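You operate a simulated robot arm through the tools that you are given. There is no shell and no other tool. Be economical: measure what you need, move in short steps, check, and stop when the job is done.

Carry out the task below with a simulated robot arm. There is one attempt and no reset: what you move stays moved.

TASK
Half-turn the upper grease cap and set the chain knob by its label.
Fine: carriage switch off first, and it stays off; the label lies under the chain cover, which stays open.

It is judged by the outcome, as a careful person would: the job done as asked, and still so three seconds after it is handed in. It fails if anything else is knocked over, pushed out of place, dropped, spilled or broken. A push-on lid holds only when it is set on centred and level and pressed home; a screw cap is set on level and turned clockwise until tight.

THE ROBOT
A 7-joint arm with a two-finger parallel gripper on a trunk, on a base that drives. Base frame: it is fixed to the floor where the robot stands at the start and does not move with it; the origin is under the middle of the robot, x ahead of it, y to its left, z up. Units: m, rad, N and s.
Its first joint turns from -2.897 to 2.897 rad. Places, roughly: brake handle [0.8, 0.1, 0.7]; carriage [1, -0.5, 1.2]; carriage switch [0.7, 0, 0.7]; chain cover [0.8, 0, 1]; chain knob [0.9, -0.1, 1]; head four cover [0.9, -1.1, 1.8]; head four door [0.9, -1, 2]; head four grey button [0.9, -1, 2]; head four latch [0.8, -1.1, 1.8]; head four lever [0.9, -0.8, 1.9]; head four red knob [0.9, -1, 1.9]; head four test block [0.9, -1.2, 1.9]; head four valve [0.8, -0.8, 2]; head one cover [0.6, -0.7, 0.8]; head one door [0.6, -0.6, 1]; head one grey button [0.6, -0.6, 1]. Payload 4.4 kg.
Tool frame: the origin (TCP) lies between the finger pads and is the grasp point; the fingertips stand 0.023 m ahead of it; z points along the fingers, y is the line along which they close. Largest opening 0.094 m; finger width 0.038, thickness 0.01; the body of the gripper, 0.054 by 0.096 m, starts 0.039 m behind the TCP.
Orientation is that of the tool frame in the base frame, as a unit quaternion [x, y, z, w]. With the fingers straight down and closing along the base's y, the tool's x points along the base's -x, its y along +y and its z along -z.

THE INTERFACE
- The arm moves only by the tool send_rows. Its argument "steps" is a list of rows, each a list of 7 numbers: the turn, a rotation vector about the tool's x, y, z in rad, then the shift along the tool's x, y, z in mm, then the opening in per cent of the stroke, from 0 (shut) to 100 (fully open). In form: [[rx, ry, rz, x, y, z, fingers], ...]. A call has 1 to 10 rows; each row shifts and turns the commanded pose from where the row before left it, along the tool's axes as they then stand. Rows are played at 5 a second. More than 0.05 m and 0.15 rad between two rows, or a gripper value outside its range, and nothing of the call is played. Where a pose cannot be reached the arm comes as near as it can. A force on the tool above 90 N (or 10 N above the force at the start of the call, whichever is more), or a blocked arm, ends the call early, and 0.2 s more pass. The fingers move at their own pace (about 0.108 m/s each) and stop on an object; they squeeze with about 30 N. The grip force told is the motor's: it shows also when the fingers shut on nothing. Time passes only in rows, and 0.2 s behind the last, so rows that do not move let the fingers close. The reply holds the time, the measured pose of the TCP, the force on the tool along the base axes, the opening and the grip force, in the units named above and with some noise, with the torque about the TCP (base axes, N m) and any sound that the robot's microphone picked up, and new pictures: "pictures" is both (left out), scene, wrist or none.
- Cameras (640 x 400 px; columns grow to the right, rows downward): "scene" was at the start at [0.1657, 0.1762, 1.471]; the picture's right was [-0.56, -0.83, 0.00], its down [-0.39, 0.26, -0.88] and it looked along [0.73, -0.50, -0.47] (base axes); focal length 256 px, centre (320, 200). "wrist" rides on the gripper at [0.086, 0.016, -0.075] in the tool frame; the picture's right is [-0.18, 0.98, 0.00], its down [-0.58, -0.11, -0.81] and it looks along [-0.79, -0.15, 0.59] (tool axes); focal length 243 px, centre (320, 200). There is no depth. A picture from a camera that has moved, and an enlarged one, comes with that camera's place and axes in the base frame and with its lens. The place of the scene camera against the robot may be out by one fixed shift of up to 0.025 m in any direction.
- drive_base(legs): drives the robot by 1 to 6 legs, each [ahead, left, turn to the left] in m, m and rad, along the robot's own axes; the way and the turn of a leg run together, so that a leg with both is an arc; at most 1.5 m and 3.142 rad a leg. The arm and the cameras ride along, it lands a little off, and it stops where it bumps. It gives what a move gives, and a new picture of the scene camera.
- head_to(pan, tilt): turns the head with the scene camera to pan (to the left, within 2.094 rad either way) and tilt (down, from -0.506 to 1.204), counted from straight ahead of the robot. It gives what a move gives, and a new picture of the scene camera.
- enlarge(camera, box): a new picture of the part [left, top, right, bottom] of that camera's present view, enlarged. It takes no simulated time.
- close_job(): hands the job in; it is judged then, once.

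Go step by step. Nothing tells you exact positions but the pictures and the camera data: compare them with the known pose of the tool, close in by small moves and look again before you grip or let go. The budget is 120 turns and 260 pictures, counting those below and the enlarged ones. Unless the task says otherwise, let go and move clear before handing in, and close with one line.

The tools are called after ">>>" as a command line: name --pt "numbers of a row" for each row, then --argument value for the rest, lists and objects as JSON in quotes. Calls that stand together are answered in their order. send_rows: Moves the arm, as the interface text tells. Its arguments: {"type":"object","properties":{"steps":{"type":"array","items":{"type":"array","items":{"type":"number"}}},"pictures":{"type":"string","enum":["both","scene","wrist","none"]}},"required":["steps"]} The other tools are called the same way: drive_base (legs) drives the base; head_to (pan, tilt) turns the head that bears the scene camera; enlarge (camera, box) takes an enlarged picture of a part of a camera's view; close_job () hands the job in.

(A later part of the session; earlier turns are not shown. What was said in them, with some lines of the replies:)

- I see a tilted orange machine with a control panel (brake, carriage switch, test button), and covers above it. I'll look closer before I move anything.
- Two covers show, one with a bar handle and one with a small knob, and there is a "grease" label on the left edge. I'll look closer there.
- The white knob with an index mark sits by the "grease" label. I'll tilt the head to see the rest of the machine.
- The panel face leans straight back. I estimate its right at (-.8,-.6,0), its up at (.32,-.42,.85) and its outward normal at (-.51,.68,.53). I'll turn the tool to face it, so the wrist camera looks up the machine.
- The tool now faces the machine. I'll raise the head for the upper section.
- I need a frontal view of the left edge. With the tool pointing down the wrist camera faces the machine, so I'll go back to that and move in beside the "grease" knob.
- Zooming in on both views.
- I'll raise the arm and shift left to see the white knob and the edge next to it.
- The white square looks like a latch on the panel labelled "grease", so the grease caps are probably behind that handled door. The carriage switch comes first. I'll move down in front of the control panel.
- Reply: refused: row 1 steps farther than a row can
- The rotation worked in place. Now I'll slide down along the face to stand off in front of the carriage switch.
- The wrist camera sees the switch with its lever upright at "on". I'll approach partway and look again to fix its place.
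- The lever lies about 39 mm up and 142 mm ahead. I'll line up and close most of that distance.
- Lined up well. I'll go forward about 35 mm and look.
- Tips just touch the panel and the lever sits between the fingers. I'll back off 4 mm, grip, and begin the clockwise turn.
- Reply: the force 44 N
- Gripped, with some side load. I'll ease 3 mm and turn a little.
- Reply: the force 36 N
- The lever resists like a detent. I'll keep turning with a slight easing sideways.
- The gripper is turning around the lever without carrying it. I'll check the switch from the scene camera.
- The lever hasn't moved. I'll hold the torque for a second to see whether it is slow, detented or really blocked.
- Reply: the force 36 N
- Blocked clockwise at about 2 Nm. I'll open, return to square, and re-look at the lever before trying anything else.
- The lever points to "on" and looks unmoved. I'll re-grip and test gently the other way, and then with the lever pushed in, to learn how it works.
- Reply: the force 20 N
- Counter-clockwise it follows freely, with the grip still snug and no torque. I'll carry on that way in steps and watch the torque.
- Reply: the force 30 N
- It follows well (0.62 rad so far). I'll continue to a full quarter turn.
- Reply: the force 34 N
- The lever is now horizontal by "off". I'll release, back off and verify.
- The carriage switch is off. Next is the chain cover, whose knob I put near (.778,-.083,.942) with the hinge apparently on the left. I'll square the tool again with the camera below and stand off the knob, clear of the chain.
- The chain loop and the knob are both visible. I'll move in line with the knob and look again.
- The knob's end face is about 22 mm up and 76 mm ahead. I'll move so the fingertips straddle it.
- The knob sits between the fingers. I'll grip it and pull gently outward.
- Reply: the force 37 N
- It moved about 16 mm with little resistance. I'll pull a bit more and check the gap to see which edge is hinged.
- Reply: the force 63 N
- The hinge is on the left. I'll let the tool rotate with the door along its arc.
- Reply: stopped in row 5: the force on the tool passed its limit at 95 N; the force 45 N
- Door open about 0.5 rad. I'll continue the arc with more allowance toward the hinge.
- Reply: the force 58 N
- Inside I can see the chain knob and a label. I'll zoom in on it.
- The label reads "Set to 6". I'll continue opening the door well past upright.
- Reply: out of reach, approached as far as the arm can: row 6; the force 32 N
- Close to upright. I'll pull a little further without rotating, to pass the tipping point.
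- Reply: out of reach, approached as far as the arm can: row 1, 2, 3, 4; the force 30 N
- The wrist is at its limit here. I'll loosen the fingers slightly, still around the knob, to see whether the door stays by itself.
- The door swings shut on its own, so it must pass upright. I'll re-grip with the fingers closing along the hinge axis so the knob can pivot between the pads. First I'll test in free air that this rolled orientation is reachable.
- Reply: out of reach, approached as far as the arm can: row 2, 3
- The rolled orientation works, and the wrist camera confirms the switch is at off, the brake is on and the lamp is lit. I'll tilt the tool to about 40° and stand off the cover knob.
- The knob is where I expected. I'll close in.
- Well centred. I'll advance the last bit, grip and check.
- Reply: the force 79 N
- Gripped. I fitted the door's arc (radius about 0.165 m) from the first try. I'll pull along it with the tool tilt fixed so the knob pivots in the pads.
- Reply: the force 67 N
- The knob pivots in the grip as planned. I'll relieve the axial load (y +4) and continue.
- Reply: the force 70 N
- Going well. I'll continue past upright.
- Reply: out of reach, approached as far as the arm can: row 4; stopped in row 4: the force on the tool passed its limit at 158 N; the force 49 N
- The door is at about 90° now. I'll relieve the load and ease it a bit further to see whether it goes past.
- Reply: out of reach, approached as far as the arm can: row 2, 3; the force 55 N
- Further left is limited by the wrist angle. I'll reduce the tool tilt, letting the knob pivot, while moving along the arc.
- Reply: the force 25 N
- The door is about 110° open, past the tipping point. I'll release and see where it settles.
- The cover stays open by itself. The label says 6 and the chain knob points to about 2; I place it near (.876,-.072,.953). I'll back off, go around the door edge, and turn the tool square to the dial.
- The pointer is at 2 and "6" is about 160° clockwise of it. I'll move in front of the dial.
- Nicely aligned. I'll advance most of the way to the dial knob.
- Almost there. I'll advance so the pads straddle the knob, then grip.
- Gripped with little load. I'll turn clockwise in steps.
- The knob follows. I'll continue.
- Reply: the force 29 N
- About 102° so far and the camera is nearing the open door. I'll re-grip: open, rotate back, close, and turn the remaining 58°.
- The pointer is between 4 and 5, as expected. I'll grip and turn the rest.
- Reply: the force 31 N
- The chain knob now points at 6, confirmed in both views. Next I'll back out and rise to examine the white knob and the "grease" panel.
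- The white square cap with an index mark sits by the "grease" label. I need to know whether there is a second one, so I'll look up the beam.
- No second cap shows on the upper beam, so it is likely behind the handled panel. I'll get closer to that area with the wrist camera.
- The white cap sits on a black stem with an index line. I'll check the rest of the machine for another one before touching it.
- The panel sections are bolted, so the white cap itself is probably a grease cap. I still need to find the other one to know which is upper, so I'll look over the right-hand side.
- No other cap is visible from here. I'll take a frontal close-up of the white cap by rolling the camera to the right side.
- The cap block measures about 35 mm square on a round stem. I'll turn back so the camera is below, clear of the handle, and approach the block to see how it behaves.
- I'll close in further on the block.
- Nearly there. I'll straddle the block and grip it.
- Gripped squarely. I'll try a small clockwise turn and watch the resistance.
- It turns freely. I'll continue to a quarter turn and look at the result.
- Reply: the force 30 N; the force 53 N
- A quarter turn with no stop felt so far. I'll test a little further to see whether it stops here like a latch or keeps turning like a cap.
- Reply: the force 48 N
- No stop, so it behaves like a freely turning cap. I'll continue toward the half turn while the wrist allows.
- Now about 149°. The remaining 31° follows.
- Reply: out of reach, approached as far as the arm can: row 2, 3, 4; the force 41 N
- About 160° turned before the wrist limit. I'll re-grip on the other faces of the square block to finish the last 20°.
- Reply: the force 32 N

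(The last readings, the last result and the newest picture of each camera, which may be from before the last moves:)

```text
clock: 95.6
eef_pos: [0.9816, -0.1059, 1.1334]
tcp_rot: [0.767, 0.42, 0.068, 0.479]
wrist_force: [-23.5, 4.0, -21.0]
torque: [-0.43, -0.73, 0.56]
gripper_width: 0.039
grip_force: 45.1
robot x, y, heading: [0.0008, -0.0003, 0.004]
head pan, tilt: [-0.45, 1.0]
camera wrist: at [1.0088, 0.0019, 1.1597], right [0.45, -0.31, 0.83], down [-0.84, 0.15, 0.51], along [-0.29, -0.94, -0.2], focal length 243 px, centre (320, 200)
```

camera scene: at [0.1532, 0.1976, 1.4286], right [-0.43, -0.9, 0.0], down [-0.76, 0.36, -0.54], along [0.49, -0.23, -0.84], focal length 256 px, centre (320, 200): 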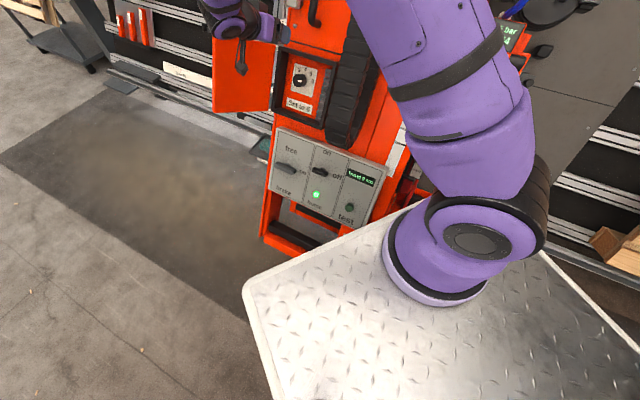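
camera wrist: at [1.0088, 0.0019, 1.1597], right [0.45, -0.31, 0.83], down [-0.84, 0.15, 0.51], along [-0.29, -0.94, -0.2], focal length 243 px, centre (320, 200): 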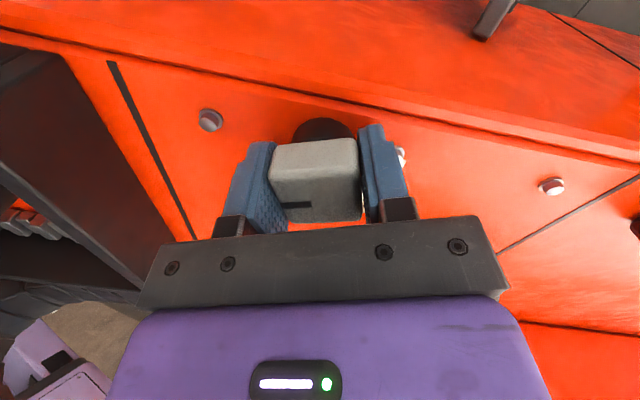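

Gripped squarely. I'll turn the final 0.345 rad, release, and back away to look.

>>> send_rows --pt "0 0 0.115 0 0 0 0" --pt "0 0 0.115 0 0 0 0" --pt "0 0 0.115 0 0 0 0" --pt "0 0 0 0 0 0 0" --pictures "wrist"

>>> send_rows --pt "0 0 0 0 0 0 80" --pt "0 0 0 0 0 0 80" --pt "0 0 0 0 0 -30 80" --pt "0 0 0 0 0 -40 80" --pt "0 0 0 0 0 -40 80" --pictures "wrist"

>>> enlarge --camera "wrist" --box '[180, 0, 640, 240]'

```text
clock: 96.6
eef_pos: [0.9831, -0.1061, 1.1338]
tcp_rot: [0.828, 0.282, 0.151, 0.46]
wrist_force: [-30.8, 5.2, -36.7]
torque: [-0.85, -0.89, 0.29]
gripper_width: 0.0391
grip_force: 44.3
robot x, y, heading: [0.0009, -0.0016, 0.007]
head pan, tilt: [-0.45, 1.0]
camera wrist: at [1.0187, -0.0108, 1.1853], right [0.18, -0.52, 0.84], down [-0.91, 0.24, 0.34], along [-0.38, -0.82, -0.43], focal length 243 px, centre (320, 200)
```

wrist: 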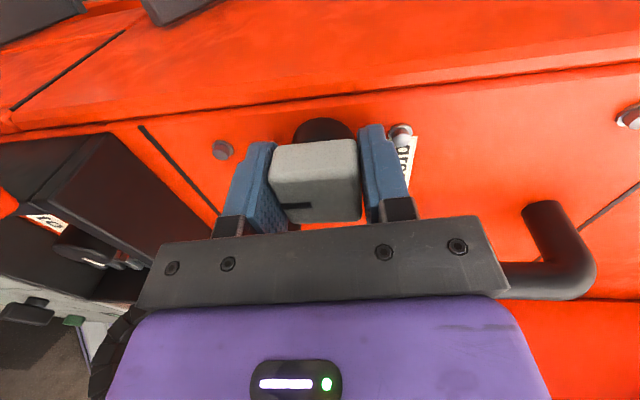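

```text
clock: 97.8
eef_pos: [0.9262, -0.0336, 1.1923]
tcp_rot: [0.828, 0.282, 0.152, 0.461]
wrist_force: [0.3, 0.1, -0.1]
torque: [-0.01, -0.03, 0.0]
gripper_width: 0.0751
grip_force: 0.0
robot x, y, heading: [-0.0011, 0.0014, 0.006]
head pan, tilt: [-0.45, 1.0]
camera wrist: at [0.9638, 0.0624, 1.2445], right [0.17, -0.52, 0.84], down [-0.91, 0.24, 0.34], along [-0.38, -0.82, -0.43], focal length 243 px, centre (320, 200)
```

wrist: 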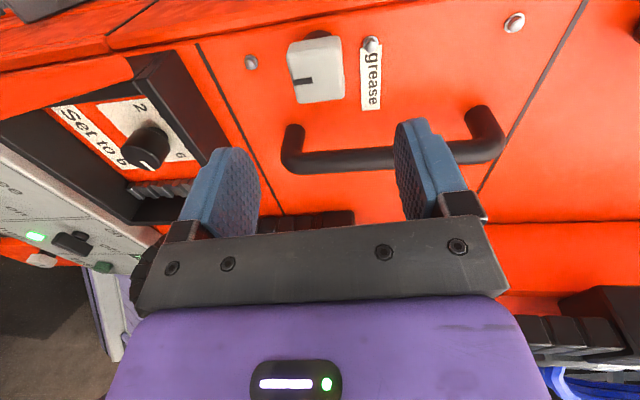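

```text
1.39 times, centred on (410, 120) of wrist
camera zoom: at [0.9638, 0.0624, 1.2445], right [0.17, -0.52, 0.84], down [-0.91, 0.24, 0.34], along [-0.38, -0.82, -0.43], focal length 338 px, centre (195, 311)
```

zoom: 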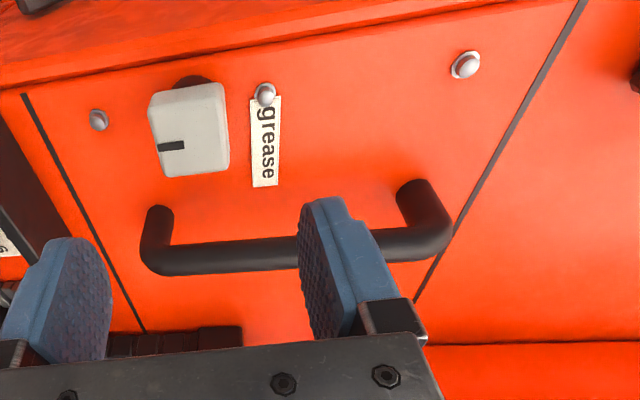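

The index now points down, so the half turn is done. To be sure this white block isn't just a latch with the caps behind the panel, I'll test the bar handle gently. First I'll roll back and line up with it.

>>> send_rows --pt "0 0 -0.145 0 0 -6 60" --pt "0 0 -0.145 0 0 -6 60" --pt "0 0 -0.145 0 0 -6 60" --pt "0 0 -0.145 0 0 0 60" --pt "0 0 -0.145 0 0 0 60" --pt "0 0 -0.145 0 0 0 60" --pt "0 0 -0.145 0 0 0 60" --pt "0 0 -0.145 0 0 0 60" --pt "0 0 -0.145 0 0 0 60" --pt "0 0 -0.145 0 0 0 60" --pictures "none"

>>> send_rows --pt "0 0 -0.105 0 0 0 60" --pt "0 0 0 -20 -36 0 60" --pt "0 0 0 -20 -36 0 60" --pt "0 0 0 -18 -35 30 60" --pictures "wrist"

```text
clock: 100.0
eef_pos: [0.9179, -0.0181, 1.202]
tcp_rot: [0.431, 0.76, -0.194, 0.445]
wrist_force: [0.2, 0.9, 0.2]
torque: [0.0, 0.0, 0.02]
gripper_width: 0.0563
grip_force: 0.1
robot x, y, heading: [0.0008, 0.0006, 0.003]
head pan, tilt: [-0.45, 1.0]
```

```text
clock: 101.0
eef_pos: [0.867, -0.1286, 1.2353]
tcp_rot: [0.39, 0.782, -0.216, 0.435]
wrist_force: [1.1, 0.1, -0.4]
torque: [-0.04, 0.0, 0.0]
gripper_width: 0.0565
grip_force: 0.1
robot x, y, heading: [0.0008, -0.0004, 0.0]
head pan, tilt: [-0.45, 1.0]
camera wrist: at [0.8138, -0.0321, 1.2012], right [0.84, 0.51, 0.16], down [-0.32, 0.24, 0.92], along [0.44, -0.82, 0.36], focal length 243 px, centre (320, 200)
```

wrist: 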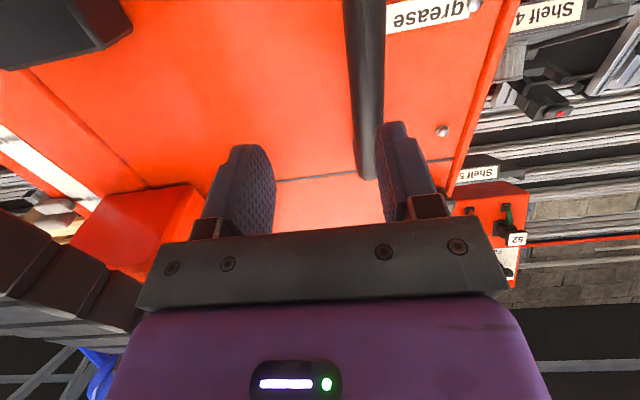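

The handle is about 28 mm to the left. I'll correct and approach.

>>> send_rows --pt "0 0 0 0 28 0 60" --pt "0 0 0 0 0 30 60" --pt "0 0 0 0 0 15 60" --pictures "wrist"

```text
clock: 101.8
eef_pos: [0.912, -0.14, 1.2122]
tcp_rot: [0.392, 0.782, -0.216, 0.434]
wrist_force: [-0.4, 0.4, 0.2]
torque: [-0.01, -0.03, 0.01]
gripper_width: 0.0563
grip_force: 0.0
robot x, y, heading: [0.0022, 0.0033, 0.006]
head pan, tilt: [-0.45, 1.0]
camera wrist: at [0.8602, -0.0448, 1.1785], right [0.84, 0.51, 0.16], down [-0.32, 0.23, 0.92], along [0.43, -0.83, 0.36], focal length 243 px, centre (320, 200)
```

wrist: 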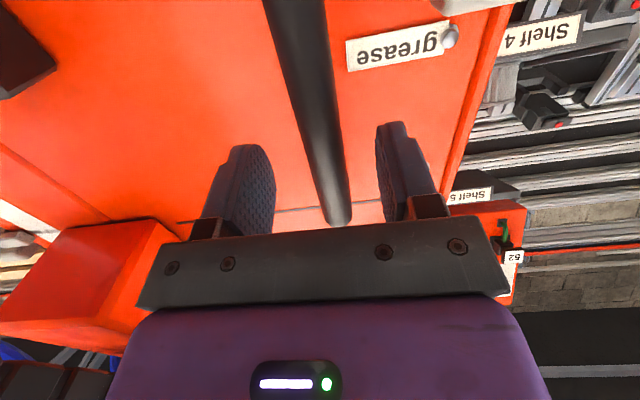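

The bar is lined up, but I'm near its upper end. I'll shift down 40 mm and advance.

>>> send_rows --pt "0 0 0 40 -4 0 60" --pt "0 0 0 0 0 20 60" --pt "0 0 0 0 0 15 60" --pictures "wrist"

```text
clock: 102.6
eef_pos: [0.9141, -0.152, 1.16]
tcp_rot: [0.391, 0.782, -0.215, 0.435]
wrist_force: [-0.8, -0.2, 1.2]
torque: [-0.01, 0.01, -0.01]
gripper_width: 0.0567
grip_force: 0.0
robot x, y, heading: [-0.0027, 0.0007, 0.006]
head pan, tilt: [-0.45, 1.0]
camera wrist: at [0.8617, -0.055, 1.1246], right [0.84, 0.51, 0.16], down [-0.32, 0.24, 0.92], along [0.43, -0.83, 0.36], focal length 243 px, centre (320, 200)
```

wrist: 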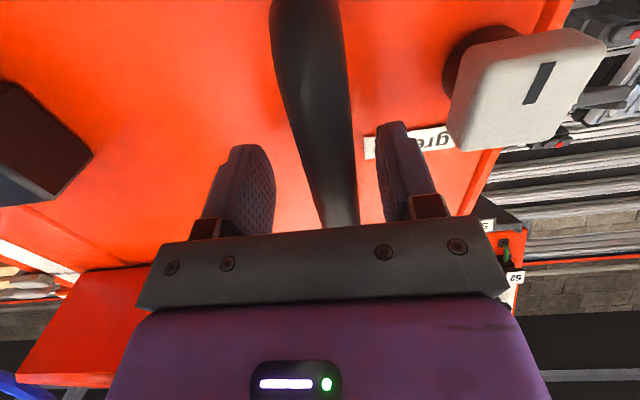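

The bar is between the fingers. I'll grip and pull gently.

>>> send_rows --pt "0 0 0 0 3 8 60" --pt "0 0 0 0 0 0 0" --pt "0 0 0 0 0 0 0" --pt "0 0 0 0 0 0 0" --pictures "none"

>>> send_rows --pt "0 0 0 0 0 -4 0" --pt "0 0 0 0 0 -4 0" --pictures "wrist"

```text
clock: 103.6
eef_pos: [0.924, -0.1525, 1.1559]
tcp_rot: [0.391, 0.781, -0.216, 0.436]
wrist_force: [37.6, 10.8, 6.2]
torque: [0.94, -0.79, -0.98]
gripper_width: 0.0217
grip_force: 45.4
robot x, y, heading: [0.0003, 0.0, 0.001]
head pan, tilt: [-0.45, 1.0]
```

```text
clock: 104.2
eef_pos: [0.9205, -0.1493, 1.1566]
tcp_rot: [0.391, 0.783, -0.215, 0.434]
wrist_force: [61.9, -3.4, -19.9]
torque: [0.28, -1.36, -1.29]
gripper_width: 0.0218
grip_force: 45.7
robot x, y, heading: [0.0003, 0.001, 0.002]
head pan, tilt: [-0.45, 1.0]
camera wrist: at [0.8679, -0.0528, 1.1224], right [0.84, 0.51, 0.16], down [-0.31, 0.23, 0.92], along [0.44, -0.83, 0.36], focal length 243 px, centre (320, 200)
```

wrist: 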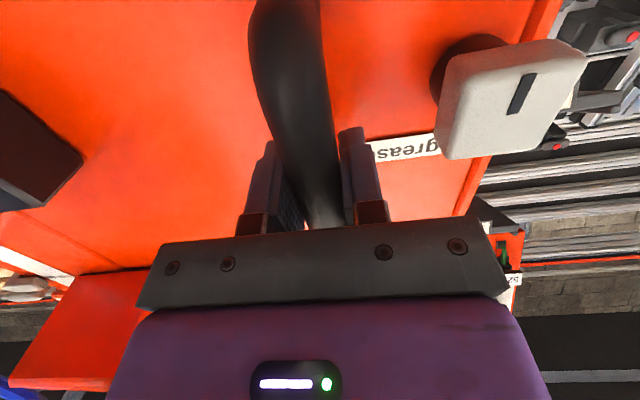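

It is resisting at about 44 N. I'll relieve the side load and pull slightly more, staying below the force limit.

>>> send_rows --pt "0 0 0 0 5 0 0" --pt "0 0 0 0 0 -5 0" --pt "0 0 0 0 0 0 0" --pictures "none"

>>> send_rows --pt "0 0 0 0 0 -6 0" --pt "0 0 0 0 0 0 0" --pictures "wrist"

```text
clock: 105.0
eef_pos: [0.9187, -0.1463, 1.1583]
tcp_rot: [0.392, 0.782, -0.217, 0.433]
wrist_force: [33.1, -18.6, -30.3]
torque: [0.71, -0.96, -0.76]
gripper_width: 0.022
grip_force: 45.2
robot x, y, heading: [0.0009, 0.0001, -0.002]
head pan, tilt: [-0.45, 1.0]
```

```text
clock: 105.6
eef_pos: [0.916, -0.1419, 1.1646]
tcp_rot: [0.392, 0.782, -0.216, 0.434]
wrist_force: [24.9, -25.3, -29.2]
torque: [0.73, -1.23, -0.77]
gripper_width: 0.0221
grip_force: 45.1
robot x, y, heading: [-0.0015, 0.0009, 0.004]
head pan, tilt: [-0.45, 1.0]
camera wrist: at [0.8633, -0.0457, 1.1292], right [0.85, 0.51, 0.16], down [-0.31, 0.23, 0.92], along [0.43, -0.83, 0.36], focal length 243 px, centre (320, 200)
```

wrist: 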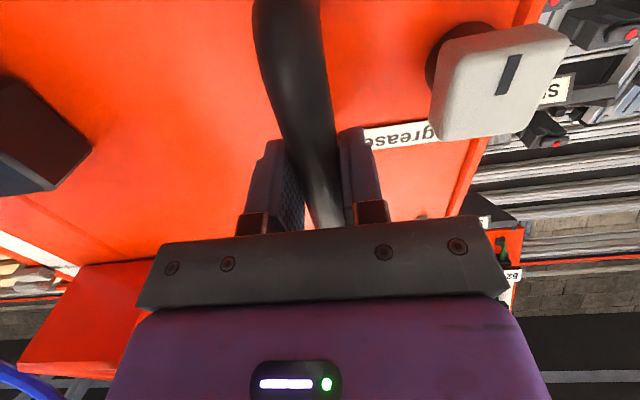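

It moved about 16 mm at constant force, which is either slip or the panel coming out. I'll look for a gap at its edge.

>>> enlarge --camera "wrist" --box '[340, 0, 580, 220]'

>>> enlarge --camera "wrist" --box '[0, 0, 340, 240]'

```text
1.82 times, centred on (460, 110) of wrist
camera zoom: at [0.8633, -0.0457, 1.1292], right [0.85, 0.51, 0.16], down [-0.31, 0.23, 0.92], along [0.43, -0.83, 0.36], focal length 441 px, centre (66, 364)
```

zoom: 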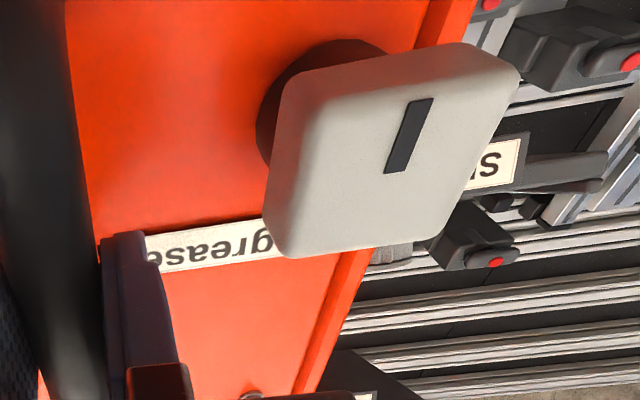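

```text
1.67 times, centred on (170, 120) of wrist
camera zoom: at [0.8633, -0.0457, 1.1292], right [0.85, 0.51, 0.16], down [-0.31, 0.23, 0.92], along [0.43, -0.83, 0.36], focal length 404 px, centre (570, 333)
```

zoom: 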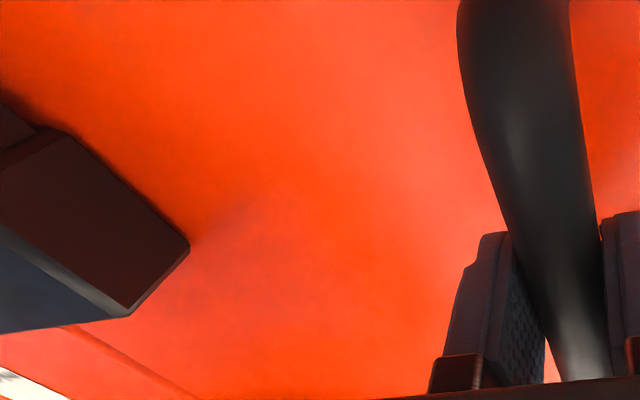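

Triangulation shows the panel stayed put and the fingers just slid on the bar, so the panel is fixed. I glimpsed something grey on the beam's left side, so I'll release and look at that side face for another cap.

>>> send_rows --pt "0 0 0 0 0 0 60" --pt "0 0 0 0 0 0 60" --pt "0 0 0 0 0 -40 60" --pt "0 0 0 0 0 -45 60" --pt "0 0 0 0 0 -45 60" --pt "0 0 0 0 45 0 60" --pt "0 0 0 0 45 0 60" --pt "0 0 0 0 45 0 60" --pt "0 0 0 0 45 0 60" --pictures "wrist"

>>> send_rows --pt "0 0 0.145 0 0 0 60" --pt "0 0 0.145 0 0 0 60" --pt "0 0 0.145 0 0 0 60" --pt "0 0 0.145 0 0 0 60" --pt "0 0 0.145 0 0 0 60" --pt "0 0 0.145 0 0 0 60" --pt "0 0 0.145 0 0 0 60" --pt "0 0 0.145 0 0 0 60" --pictures "wrist"

```text
clock: 107.6
eef_pos: [0.9908, 0.0582, 1.2357]
tcp_rot: [0.392, 0.781, -0.216, 0.435]
wrist_force: [-1.1, 0.3, 0.8]
torque: [0.01, 0.03, 0.03]
gripper_width: 0.0564
grip_force: 0.0
robot x, y, heading: [-0.0012, -0.0003, -0.0]
head pan, tilt: [-0.45, 1.0]
camera wrist: at [0.9371, 0.1546, 1.2024], right [0.84, 0.51, 0.16], down [-0.32, 0.23, 0.92], along [0.43, -0.83, 0.36], focal length 243 px, centre (320, 200)
```

wrist: 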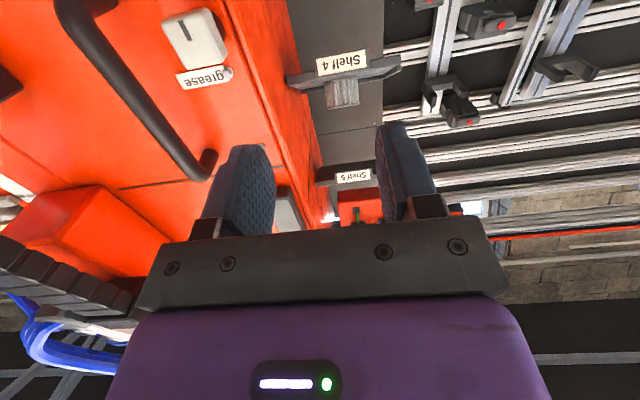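

```text
clock: 109.4
eef_pos: [0.9916, 0.0573, 1.2343]
tcp_rot: [0.756, 0.438, 0.058, 0.482]
wrist_force: [-0.1, 0.2, 0.2]
torque: [0.02, -0.03, -0.06]
gripper_width: 0.0564
grip_force: 0.0
robot x, y, heading: [0.0013, -0.0007, 0.001]
head pan, tilt: [-0.45, 1.0]
camera wrist: at [1.0162, 0.1663, 1.2578], right [0.48, -0.28, 0.83], down [-0.83, 0.15, 0.54], along [-0.27, -0.95, -0.16], focal length 243 px, centre (320, 200)
```

wrist: 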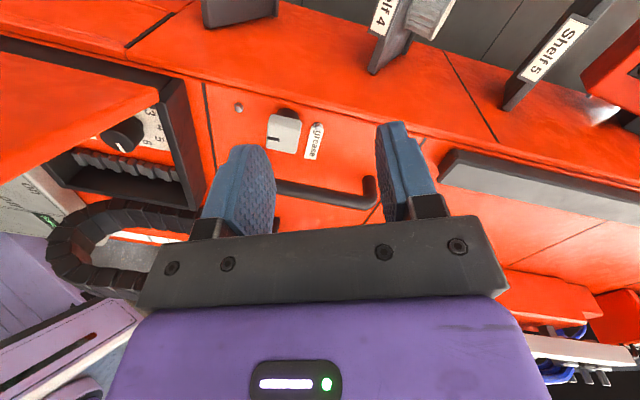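

The side face is clean. I'll zoom on the upper part in this view.

>>> enlarge --camera "wrist" --box '[400, 60, 640, 240]'

>>> enlarge --camera "wrist" --box '[190, 80, 410, 220]'

>>> head_to --pan -0.55 --tilt 0.1

```text
2.22 times, centred on (520, 150) of wrist
camera zoom: at [1.0162, 0.1663, 1.2578], right [0.48, -0.28, 0.83], down [-0.83, 0.15, 0.54], along [-0.27, -0.95, -0.16], focal length 539 px, centre (-124, 311)
```

zoom: 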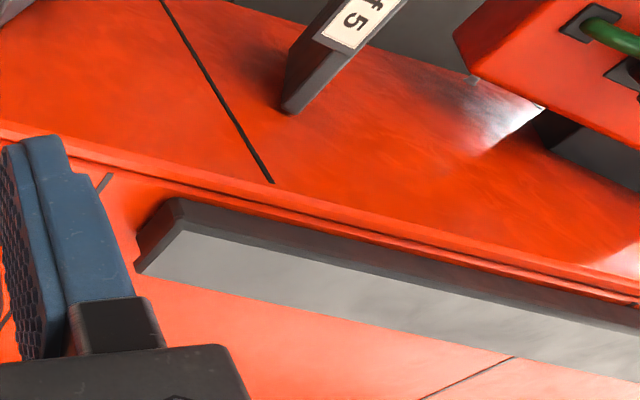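

```text
2.86 times, centred on (300, 150) of wrist
camera zoom: at [1.0162, 0.1663, 1.2578], right [0.48, -0.28, 0.83], down [-0.83, 0.15, 0.54], along [-0.27, -0.95, -0.16], focal length 693 px, centre (377, 343)
```

zoom: 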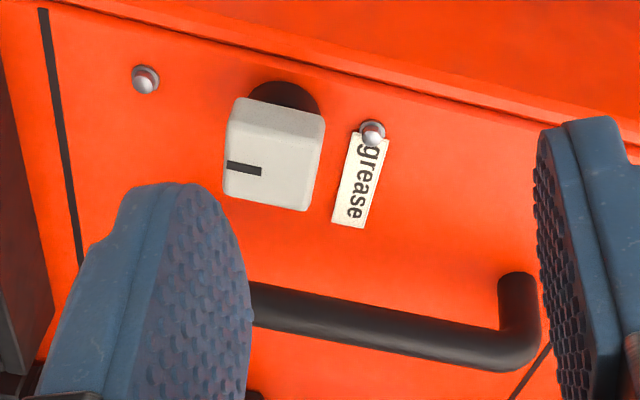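

```text
clock: 110.6
eef_pos: [0.9916, 0.056, 1.2353]
tcp_rot: [0.755, 0.439, 0.058, 0.483]
wrist_force: [-0.1, 0.5, -0.4]
torque: [-0.03, 0.0, 0.0]
gripper_width: 0.0565
grip_force: 0.1
robot x, y, heading: [0.0011, -0.0013, 0.002]
head pan, tilt: [-0.55, 0.099]
camera scene: at [0.169, 0.18, 1.5067], right [-0.52, -0.85, 0.0], down [-0.09, 0.05, -0.99], along [0.85, -0.52, -0.1], focal length 256 px, centre (320, 200)
```

scene: 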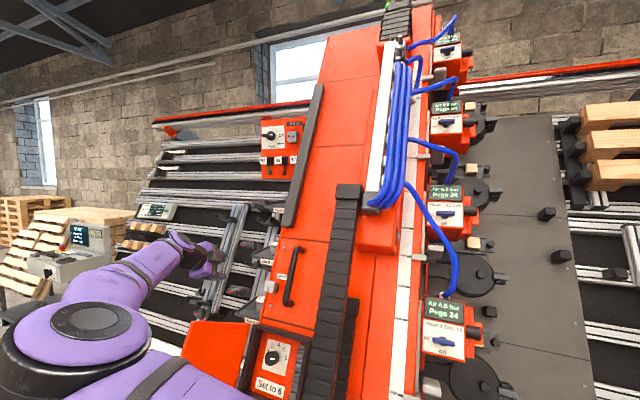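

Now I have an unobstructed view of the whole beam. I'll zoom in on it.

>>> enlarge --camera "scene" --box '[270, 20, 430, 180]'

>>> enlarge --camera "scene" --box '[390, 20, 500, 400]'

>>> enlarge --camera "scene" --box '[180, 180, 410, 400]'

```text
2.50 times, centred on (350, 100) of scene
camera zoom: at [0.169, 0.18, 1.5067], right [-0.52, -0.85, 0.0], down [-0.09, 0.05, -0.99], along [0.85, -0.52, -0.1], focal length 640 px, centre (245, 450)
```

zoom: 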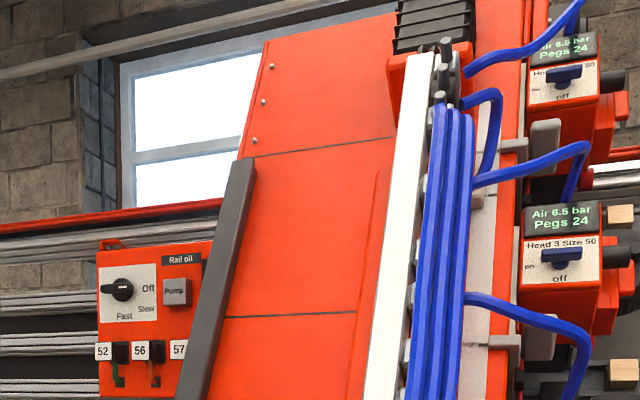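

```text
1.05 times, centred on (445, 210) of scene (not enlarged: the box is as wide or as high as the picture)
camera zoom: at [0.169, 0.18, 1.5067], right [-0.52, -0.85, 0.0], down [-0.09, 0.05, -0.99], along [0.85, -0.52, -0.1], focal length 269 px, centre (188, 190)
```

zoom: 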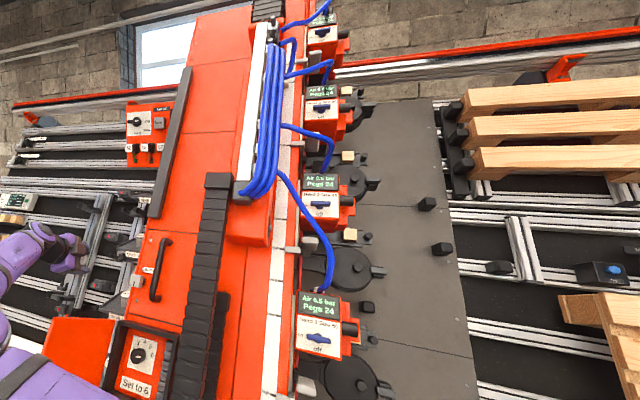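

```text
1.82 times, centred on (295, 290) of scene
camera zoom: at [0.169, 0.18, 1.5067], right [-0.52, -0.85, 0.0], down [-0.09, 0.05, -0.99], along [0.85, -0.52, -0.1], focal length 465 px, centre (366, 36)
```

zoom: 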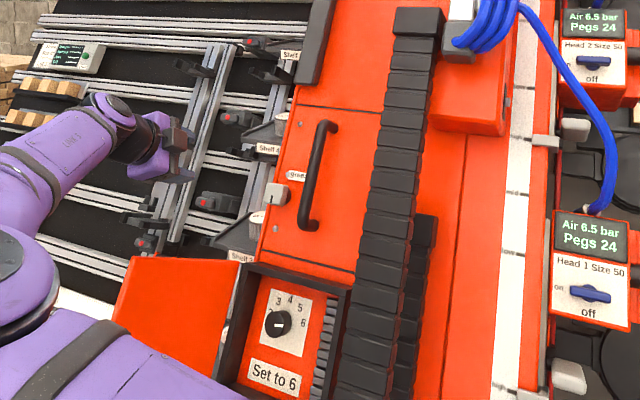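

I'll check the carriage and the head area more closely for other cap-like parts.

>>> enlarge --camera "scene" --box '[340, 170, 440, 270]'

>>> enlarge --camera "scene" --box '[370, 0, 470, 100]'

>>> enlarge --camera "scene" --box '[400, 290, 510, 400]'

```text
4.00 times, centred on (390, 220) of scene
camera zoom: at [0.169, 0.18, 1.5067], right [-0.52, -0.85, 0.0], down [-0.09, 0.05, -0.99], along [0.85, -0.52, -0.1], focal length 1023 px, centre (40, 120)
```

zoom: 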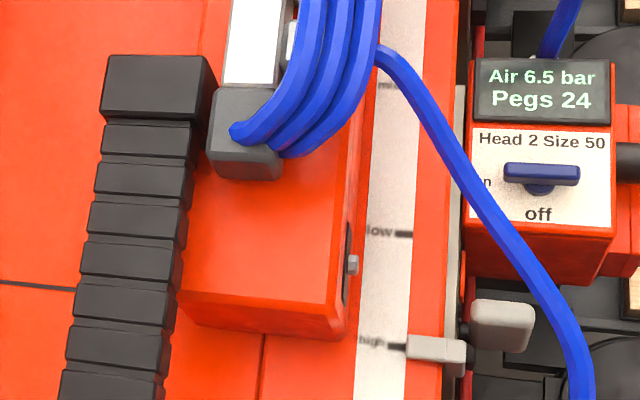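

```text
4.00 times, centred on (420, 50) of scene
camera zoom: at [0.169, 0.18, 1.5067], right [-0.52, -0.85, 0.0], down [-0.09, 0.05, -0.99], along [0.85, -0.52, -0.1], focal length 1023 px, centre (-80, 800)
```

zoom: 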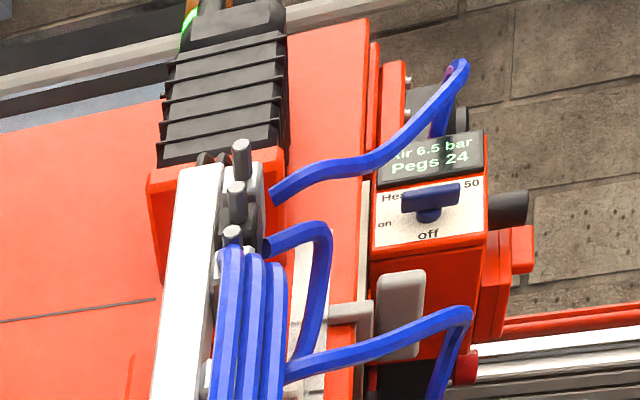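

```text
3.64 times, centred on (455, 345) of scene
camera zoom: at [0.169, 0.18, 1.5067], right [-0.52, -0.85, 0.0], down [-0.09, 0.05, -0.99], along [0.85, -0.52, -0.1], focal length 930 px, centre (-171, -327)
```

zoom: 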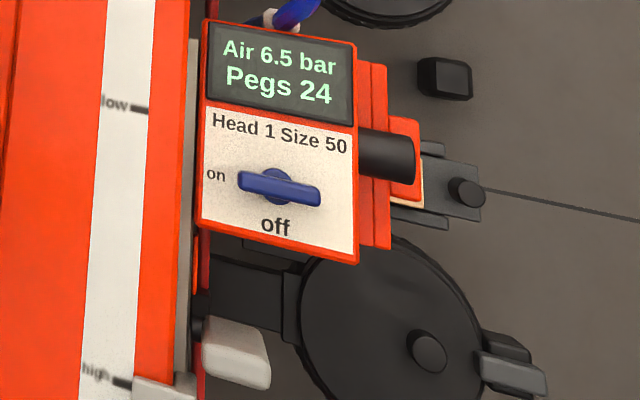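

I see no other cap anywhere. To rule out a latch properly, I'll set the block back to the quarter-turn position, try the handle once more, and then restore the half turn. I'll approach the block again.

>>> send_rows --pt "0 0 0.13 0 0 0 80" --pt "0 0 0.13 0 0 0 80" --pt "0 0 0.13 0 0 0 80" --pt "0 0 0 -35 -7 15 80" --pt "0 0 0 -35 -7 15 80" --pt "0 0 0 -34 -6 20 80" --pictures "wrist"

```text
clock: 112.0
eef_pos: [0.9277, -0.0314, 1.1909]
tcp_rot: [0.827, 0.284, 0.15, 0.461]
wrist_force: [0.3, 0.2, 0.0]
torque: [0.02, 0.03, -0.05]
gripper_width: 0.0751
grip_force: 0.0
robot x, y, heading: [0.0029, 0.0005, 0.001]
head pan, tilt: [-0.55, 0.099]
camera wrist: at [0.9634, 0.0644, 1.243], right [0.18, -0.52, 0.84], down [-0.91, 0.24, 0.34], along [-0.37, -0.82, -0.43], focal length 243 px, centre (320, 200)
```

wrist: 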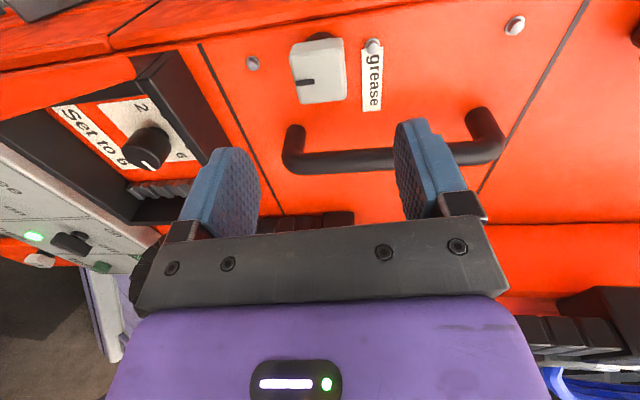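

There's a whitish block at lower left beyond the green lamp. I'll zoom in.

>>> enlarge --camera "wrist" --box '[0, 180, 150, 310]'

>>> head_to --pan -0.75 --tilt 0.85

>>> enlarge --camera "scene" --box '[180, 150, 420, 400]'

```text
3.08 times, centred on (75, 245) of wrist
camera zoom: at [0.9634, 0.0644, 1.243], right [0.18, -0.52, 0.84], down [-0.91, 0.24, 0.34], along [-0.37, -0.82, -0.43], focal length 746 px, centre (1074, 62)
```

zoom: 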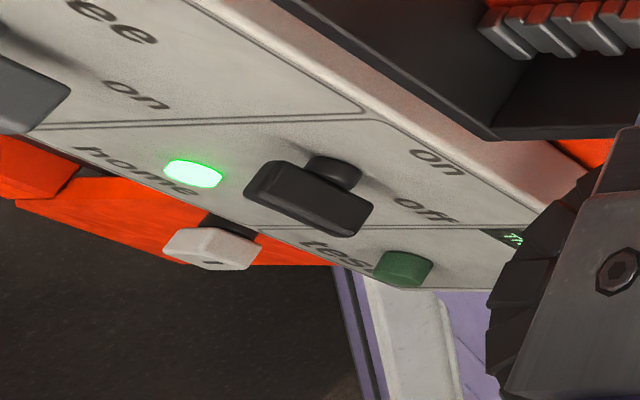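

```text
clock: 113.1
eef_pos: [0.9288, -0.0316, 1.1902]
tcp_rot: [0.827, 0.284, 0.15, 0.462]
wrist_force: [0.1, -0.2, -0.2]
torque: [-0.01, -0.01, 0.03]
gripper_width: 0.0754
grip_force: 0.0
robot x, y, heading: [-0.0018, -0.0016, 0.002]
head pan, tilt: [-0.75, 0.85]
camera scene: at [0.1478, 0.1746, 1.4398], right [-0.68, -0.73, 0.0], down [-0.55, 0.51, -0.66], along [0.48, -0.45, -0.75], focal length 256 px, centre (320, 200)
```

scene: 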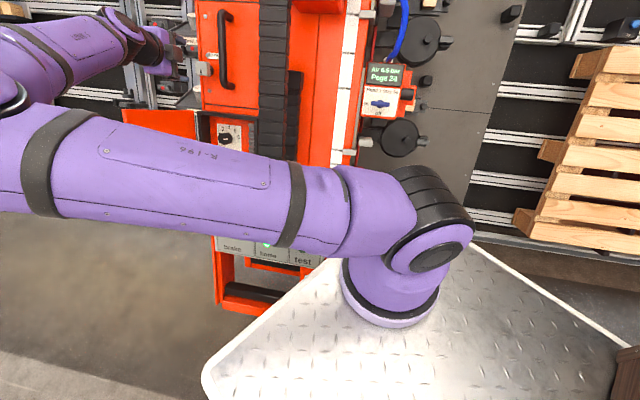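

```text
1.60 times, centred on (300, 275) of scene
camera zoom: at [0.1478, 0.1746, 1.4398], right [-0.68, -0.73, 0.0], down [-0.55, 0.51, -0.66], along [0.48, -0.45, -0.75], focal length 409 px, centre (352, 80)
```

zoom: 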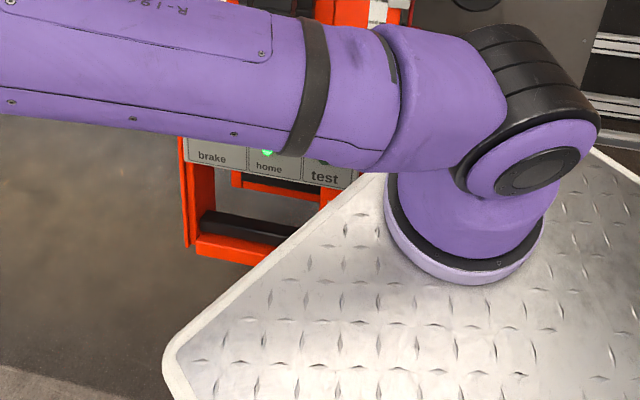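

That is a second identical cap with an index line below the control panel. It must be the lower grease cap, so the one I half-turned is the upper cap and no latch test is needed. I'll retract clear and do a final check.

>>> send_rows --pt "0 0 0 0 0 -40 80" --pt "0 0 0 0 0 -40 80" --pt "0 0 0 0 0 -40 80" --pictures "wrist"

>>> enlarge --camera "wrist" --box '[0, 0, 420, 260]'

```text
clock: 113.9
eef_pos: [0.8671, 0.0486, 1.2559]
tcp_rot: [0.827, 0.284, 0.149, 0.462]
wrist_force: [-0.5, -0.5, -0.1]
torque: [0.02, 0.01, -0.03]
gripper_width: 0.075
grip_force: 0.1
robot x, y, heading: [-0.0018, -0.0019, 0.002]
head pan, tilt: [-0.75, 0.85]
camera wrist: at [0.9027, 0.144, 1.3073], right [0.18, -0.52, 0.84], down [-0.91, 0.24, 0.34], along [-0.38, -0.82, -0.43], focal length 243 px, centre (320, 200)
```

wrist: 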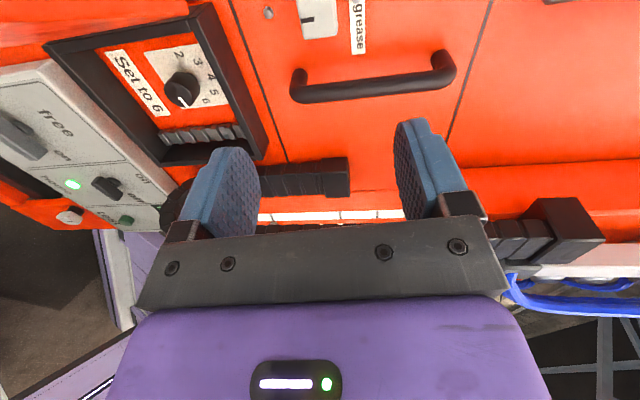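

```text
1.52 times, centred on (210, 130) of wrist
camera zoom: at [0.9027, 0.144, 1.3073], right [0.18, -0.52, 0.84], down [-0.91, 0.24, 0.34], along [-0.38, -0.82, -0.43], focal length 370 px, centre (488, 307)
```

zoom: 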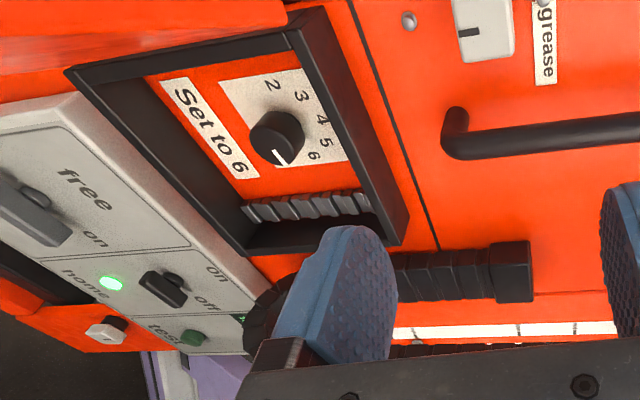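

Everything looks in order. I'll do one close check of the pointer against 6.

>>> enlarge --camera "wrist" --box '[140, 40, 240, 120]'

```text
5.00 times, centred on (190, 80) of wrist
camera zoom: at [0.9027, 0.144, 1.3073], right [0.18, -0.52, 0.84], down [-0.91, 0.24, 0.34], along [-0.38, -0.82, -0.43], focal length 1213 px, centre (970, 800)
```

zoom: 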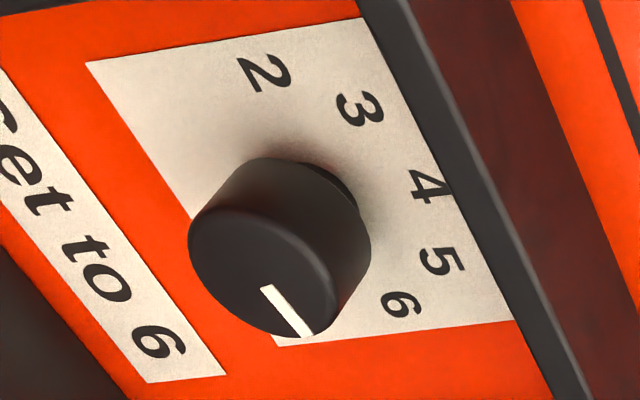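

The pointer reads about 79°, in line with the 6 at 80°. The switch is off, the cover stands open, the upper cap's index is half-turned, and the arm is clear.

>>> close_job

```text
The job is handed in.
```

I turned the carriage switch off first and gave the upper grease cap a half-turn. The chain knob is on 6, as its label says, and the chain cover is still open. The switch read off in the last picture before I handed in.
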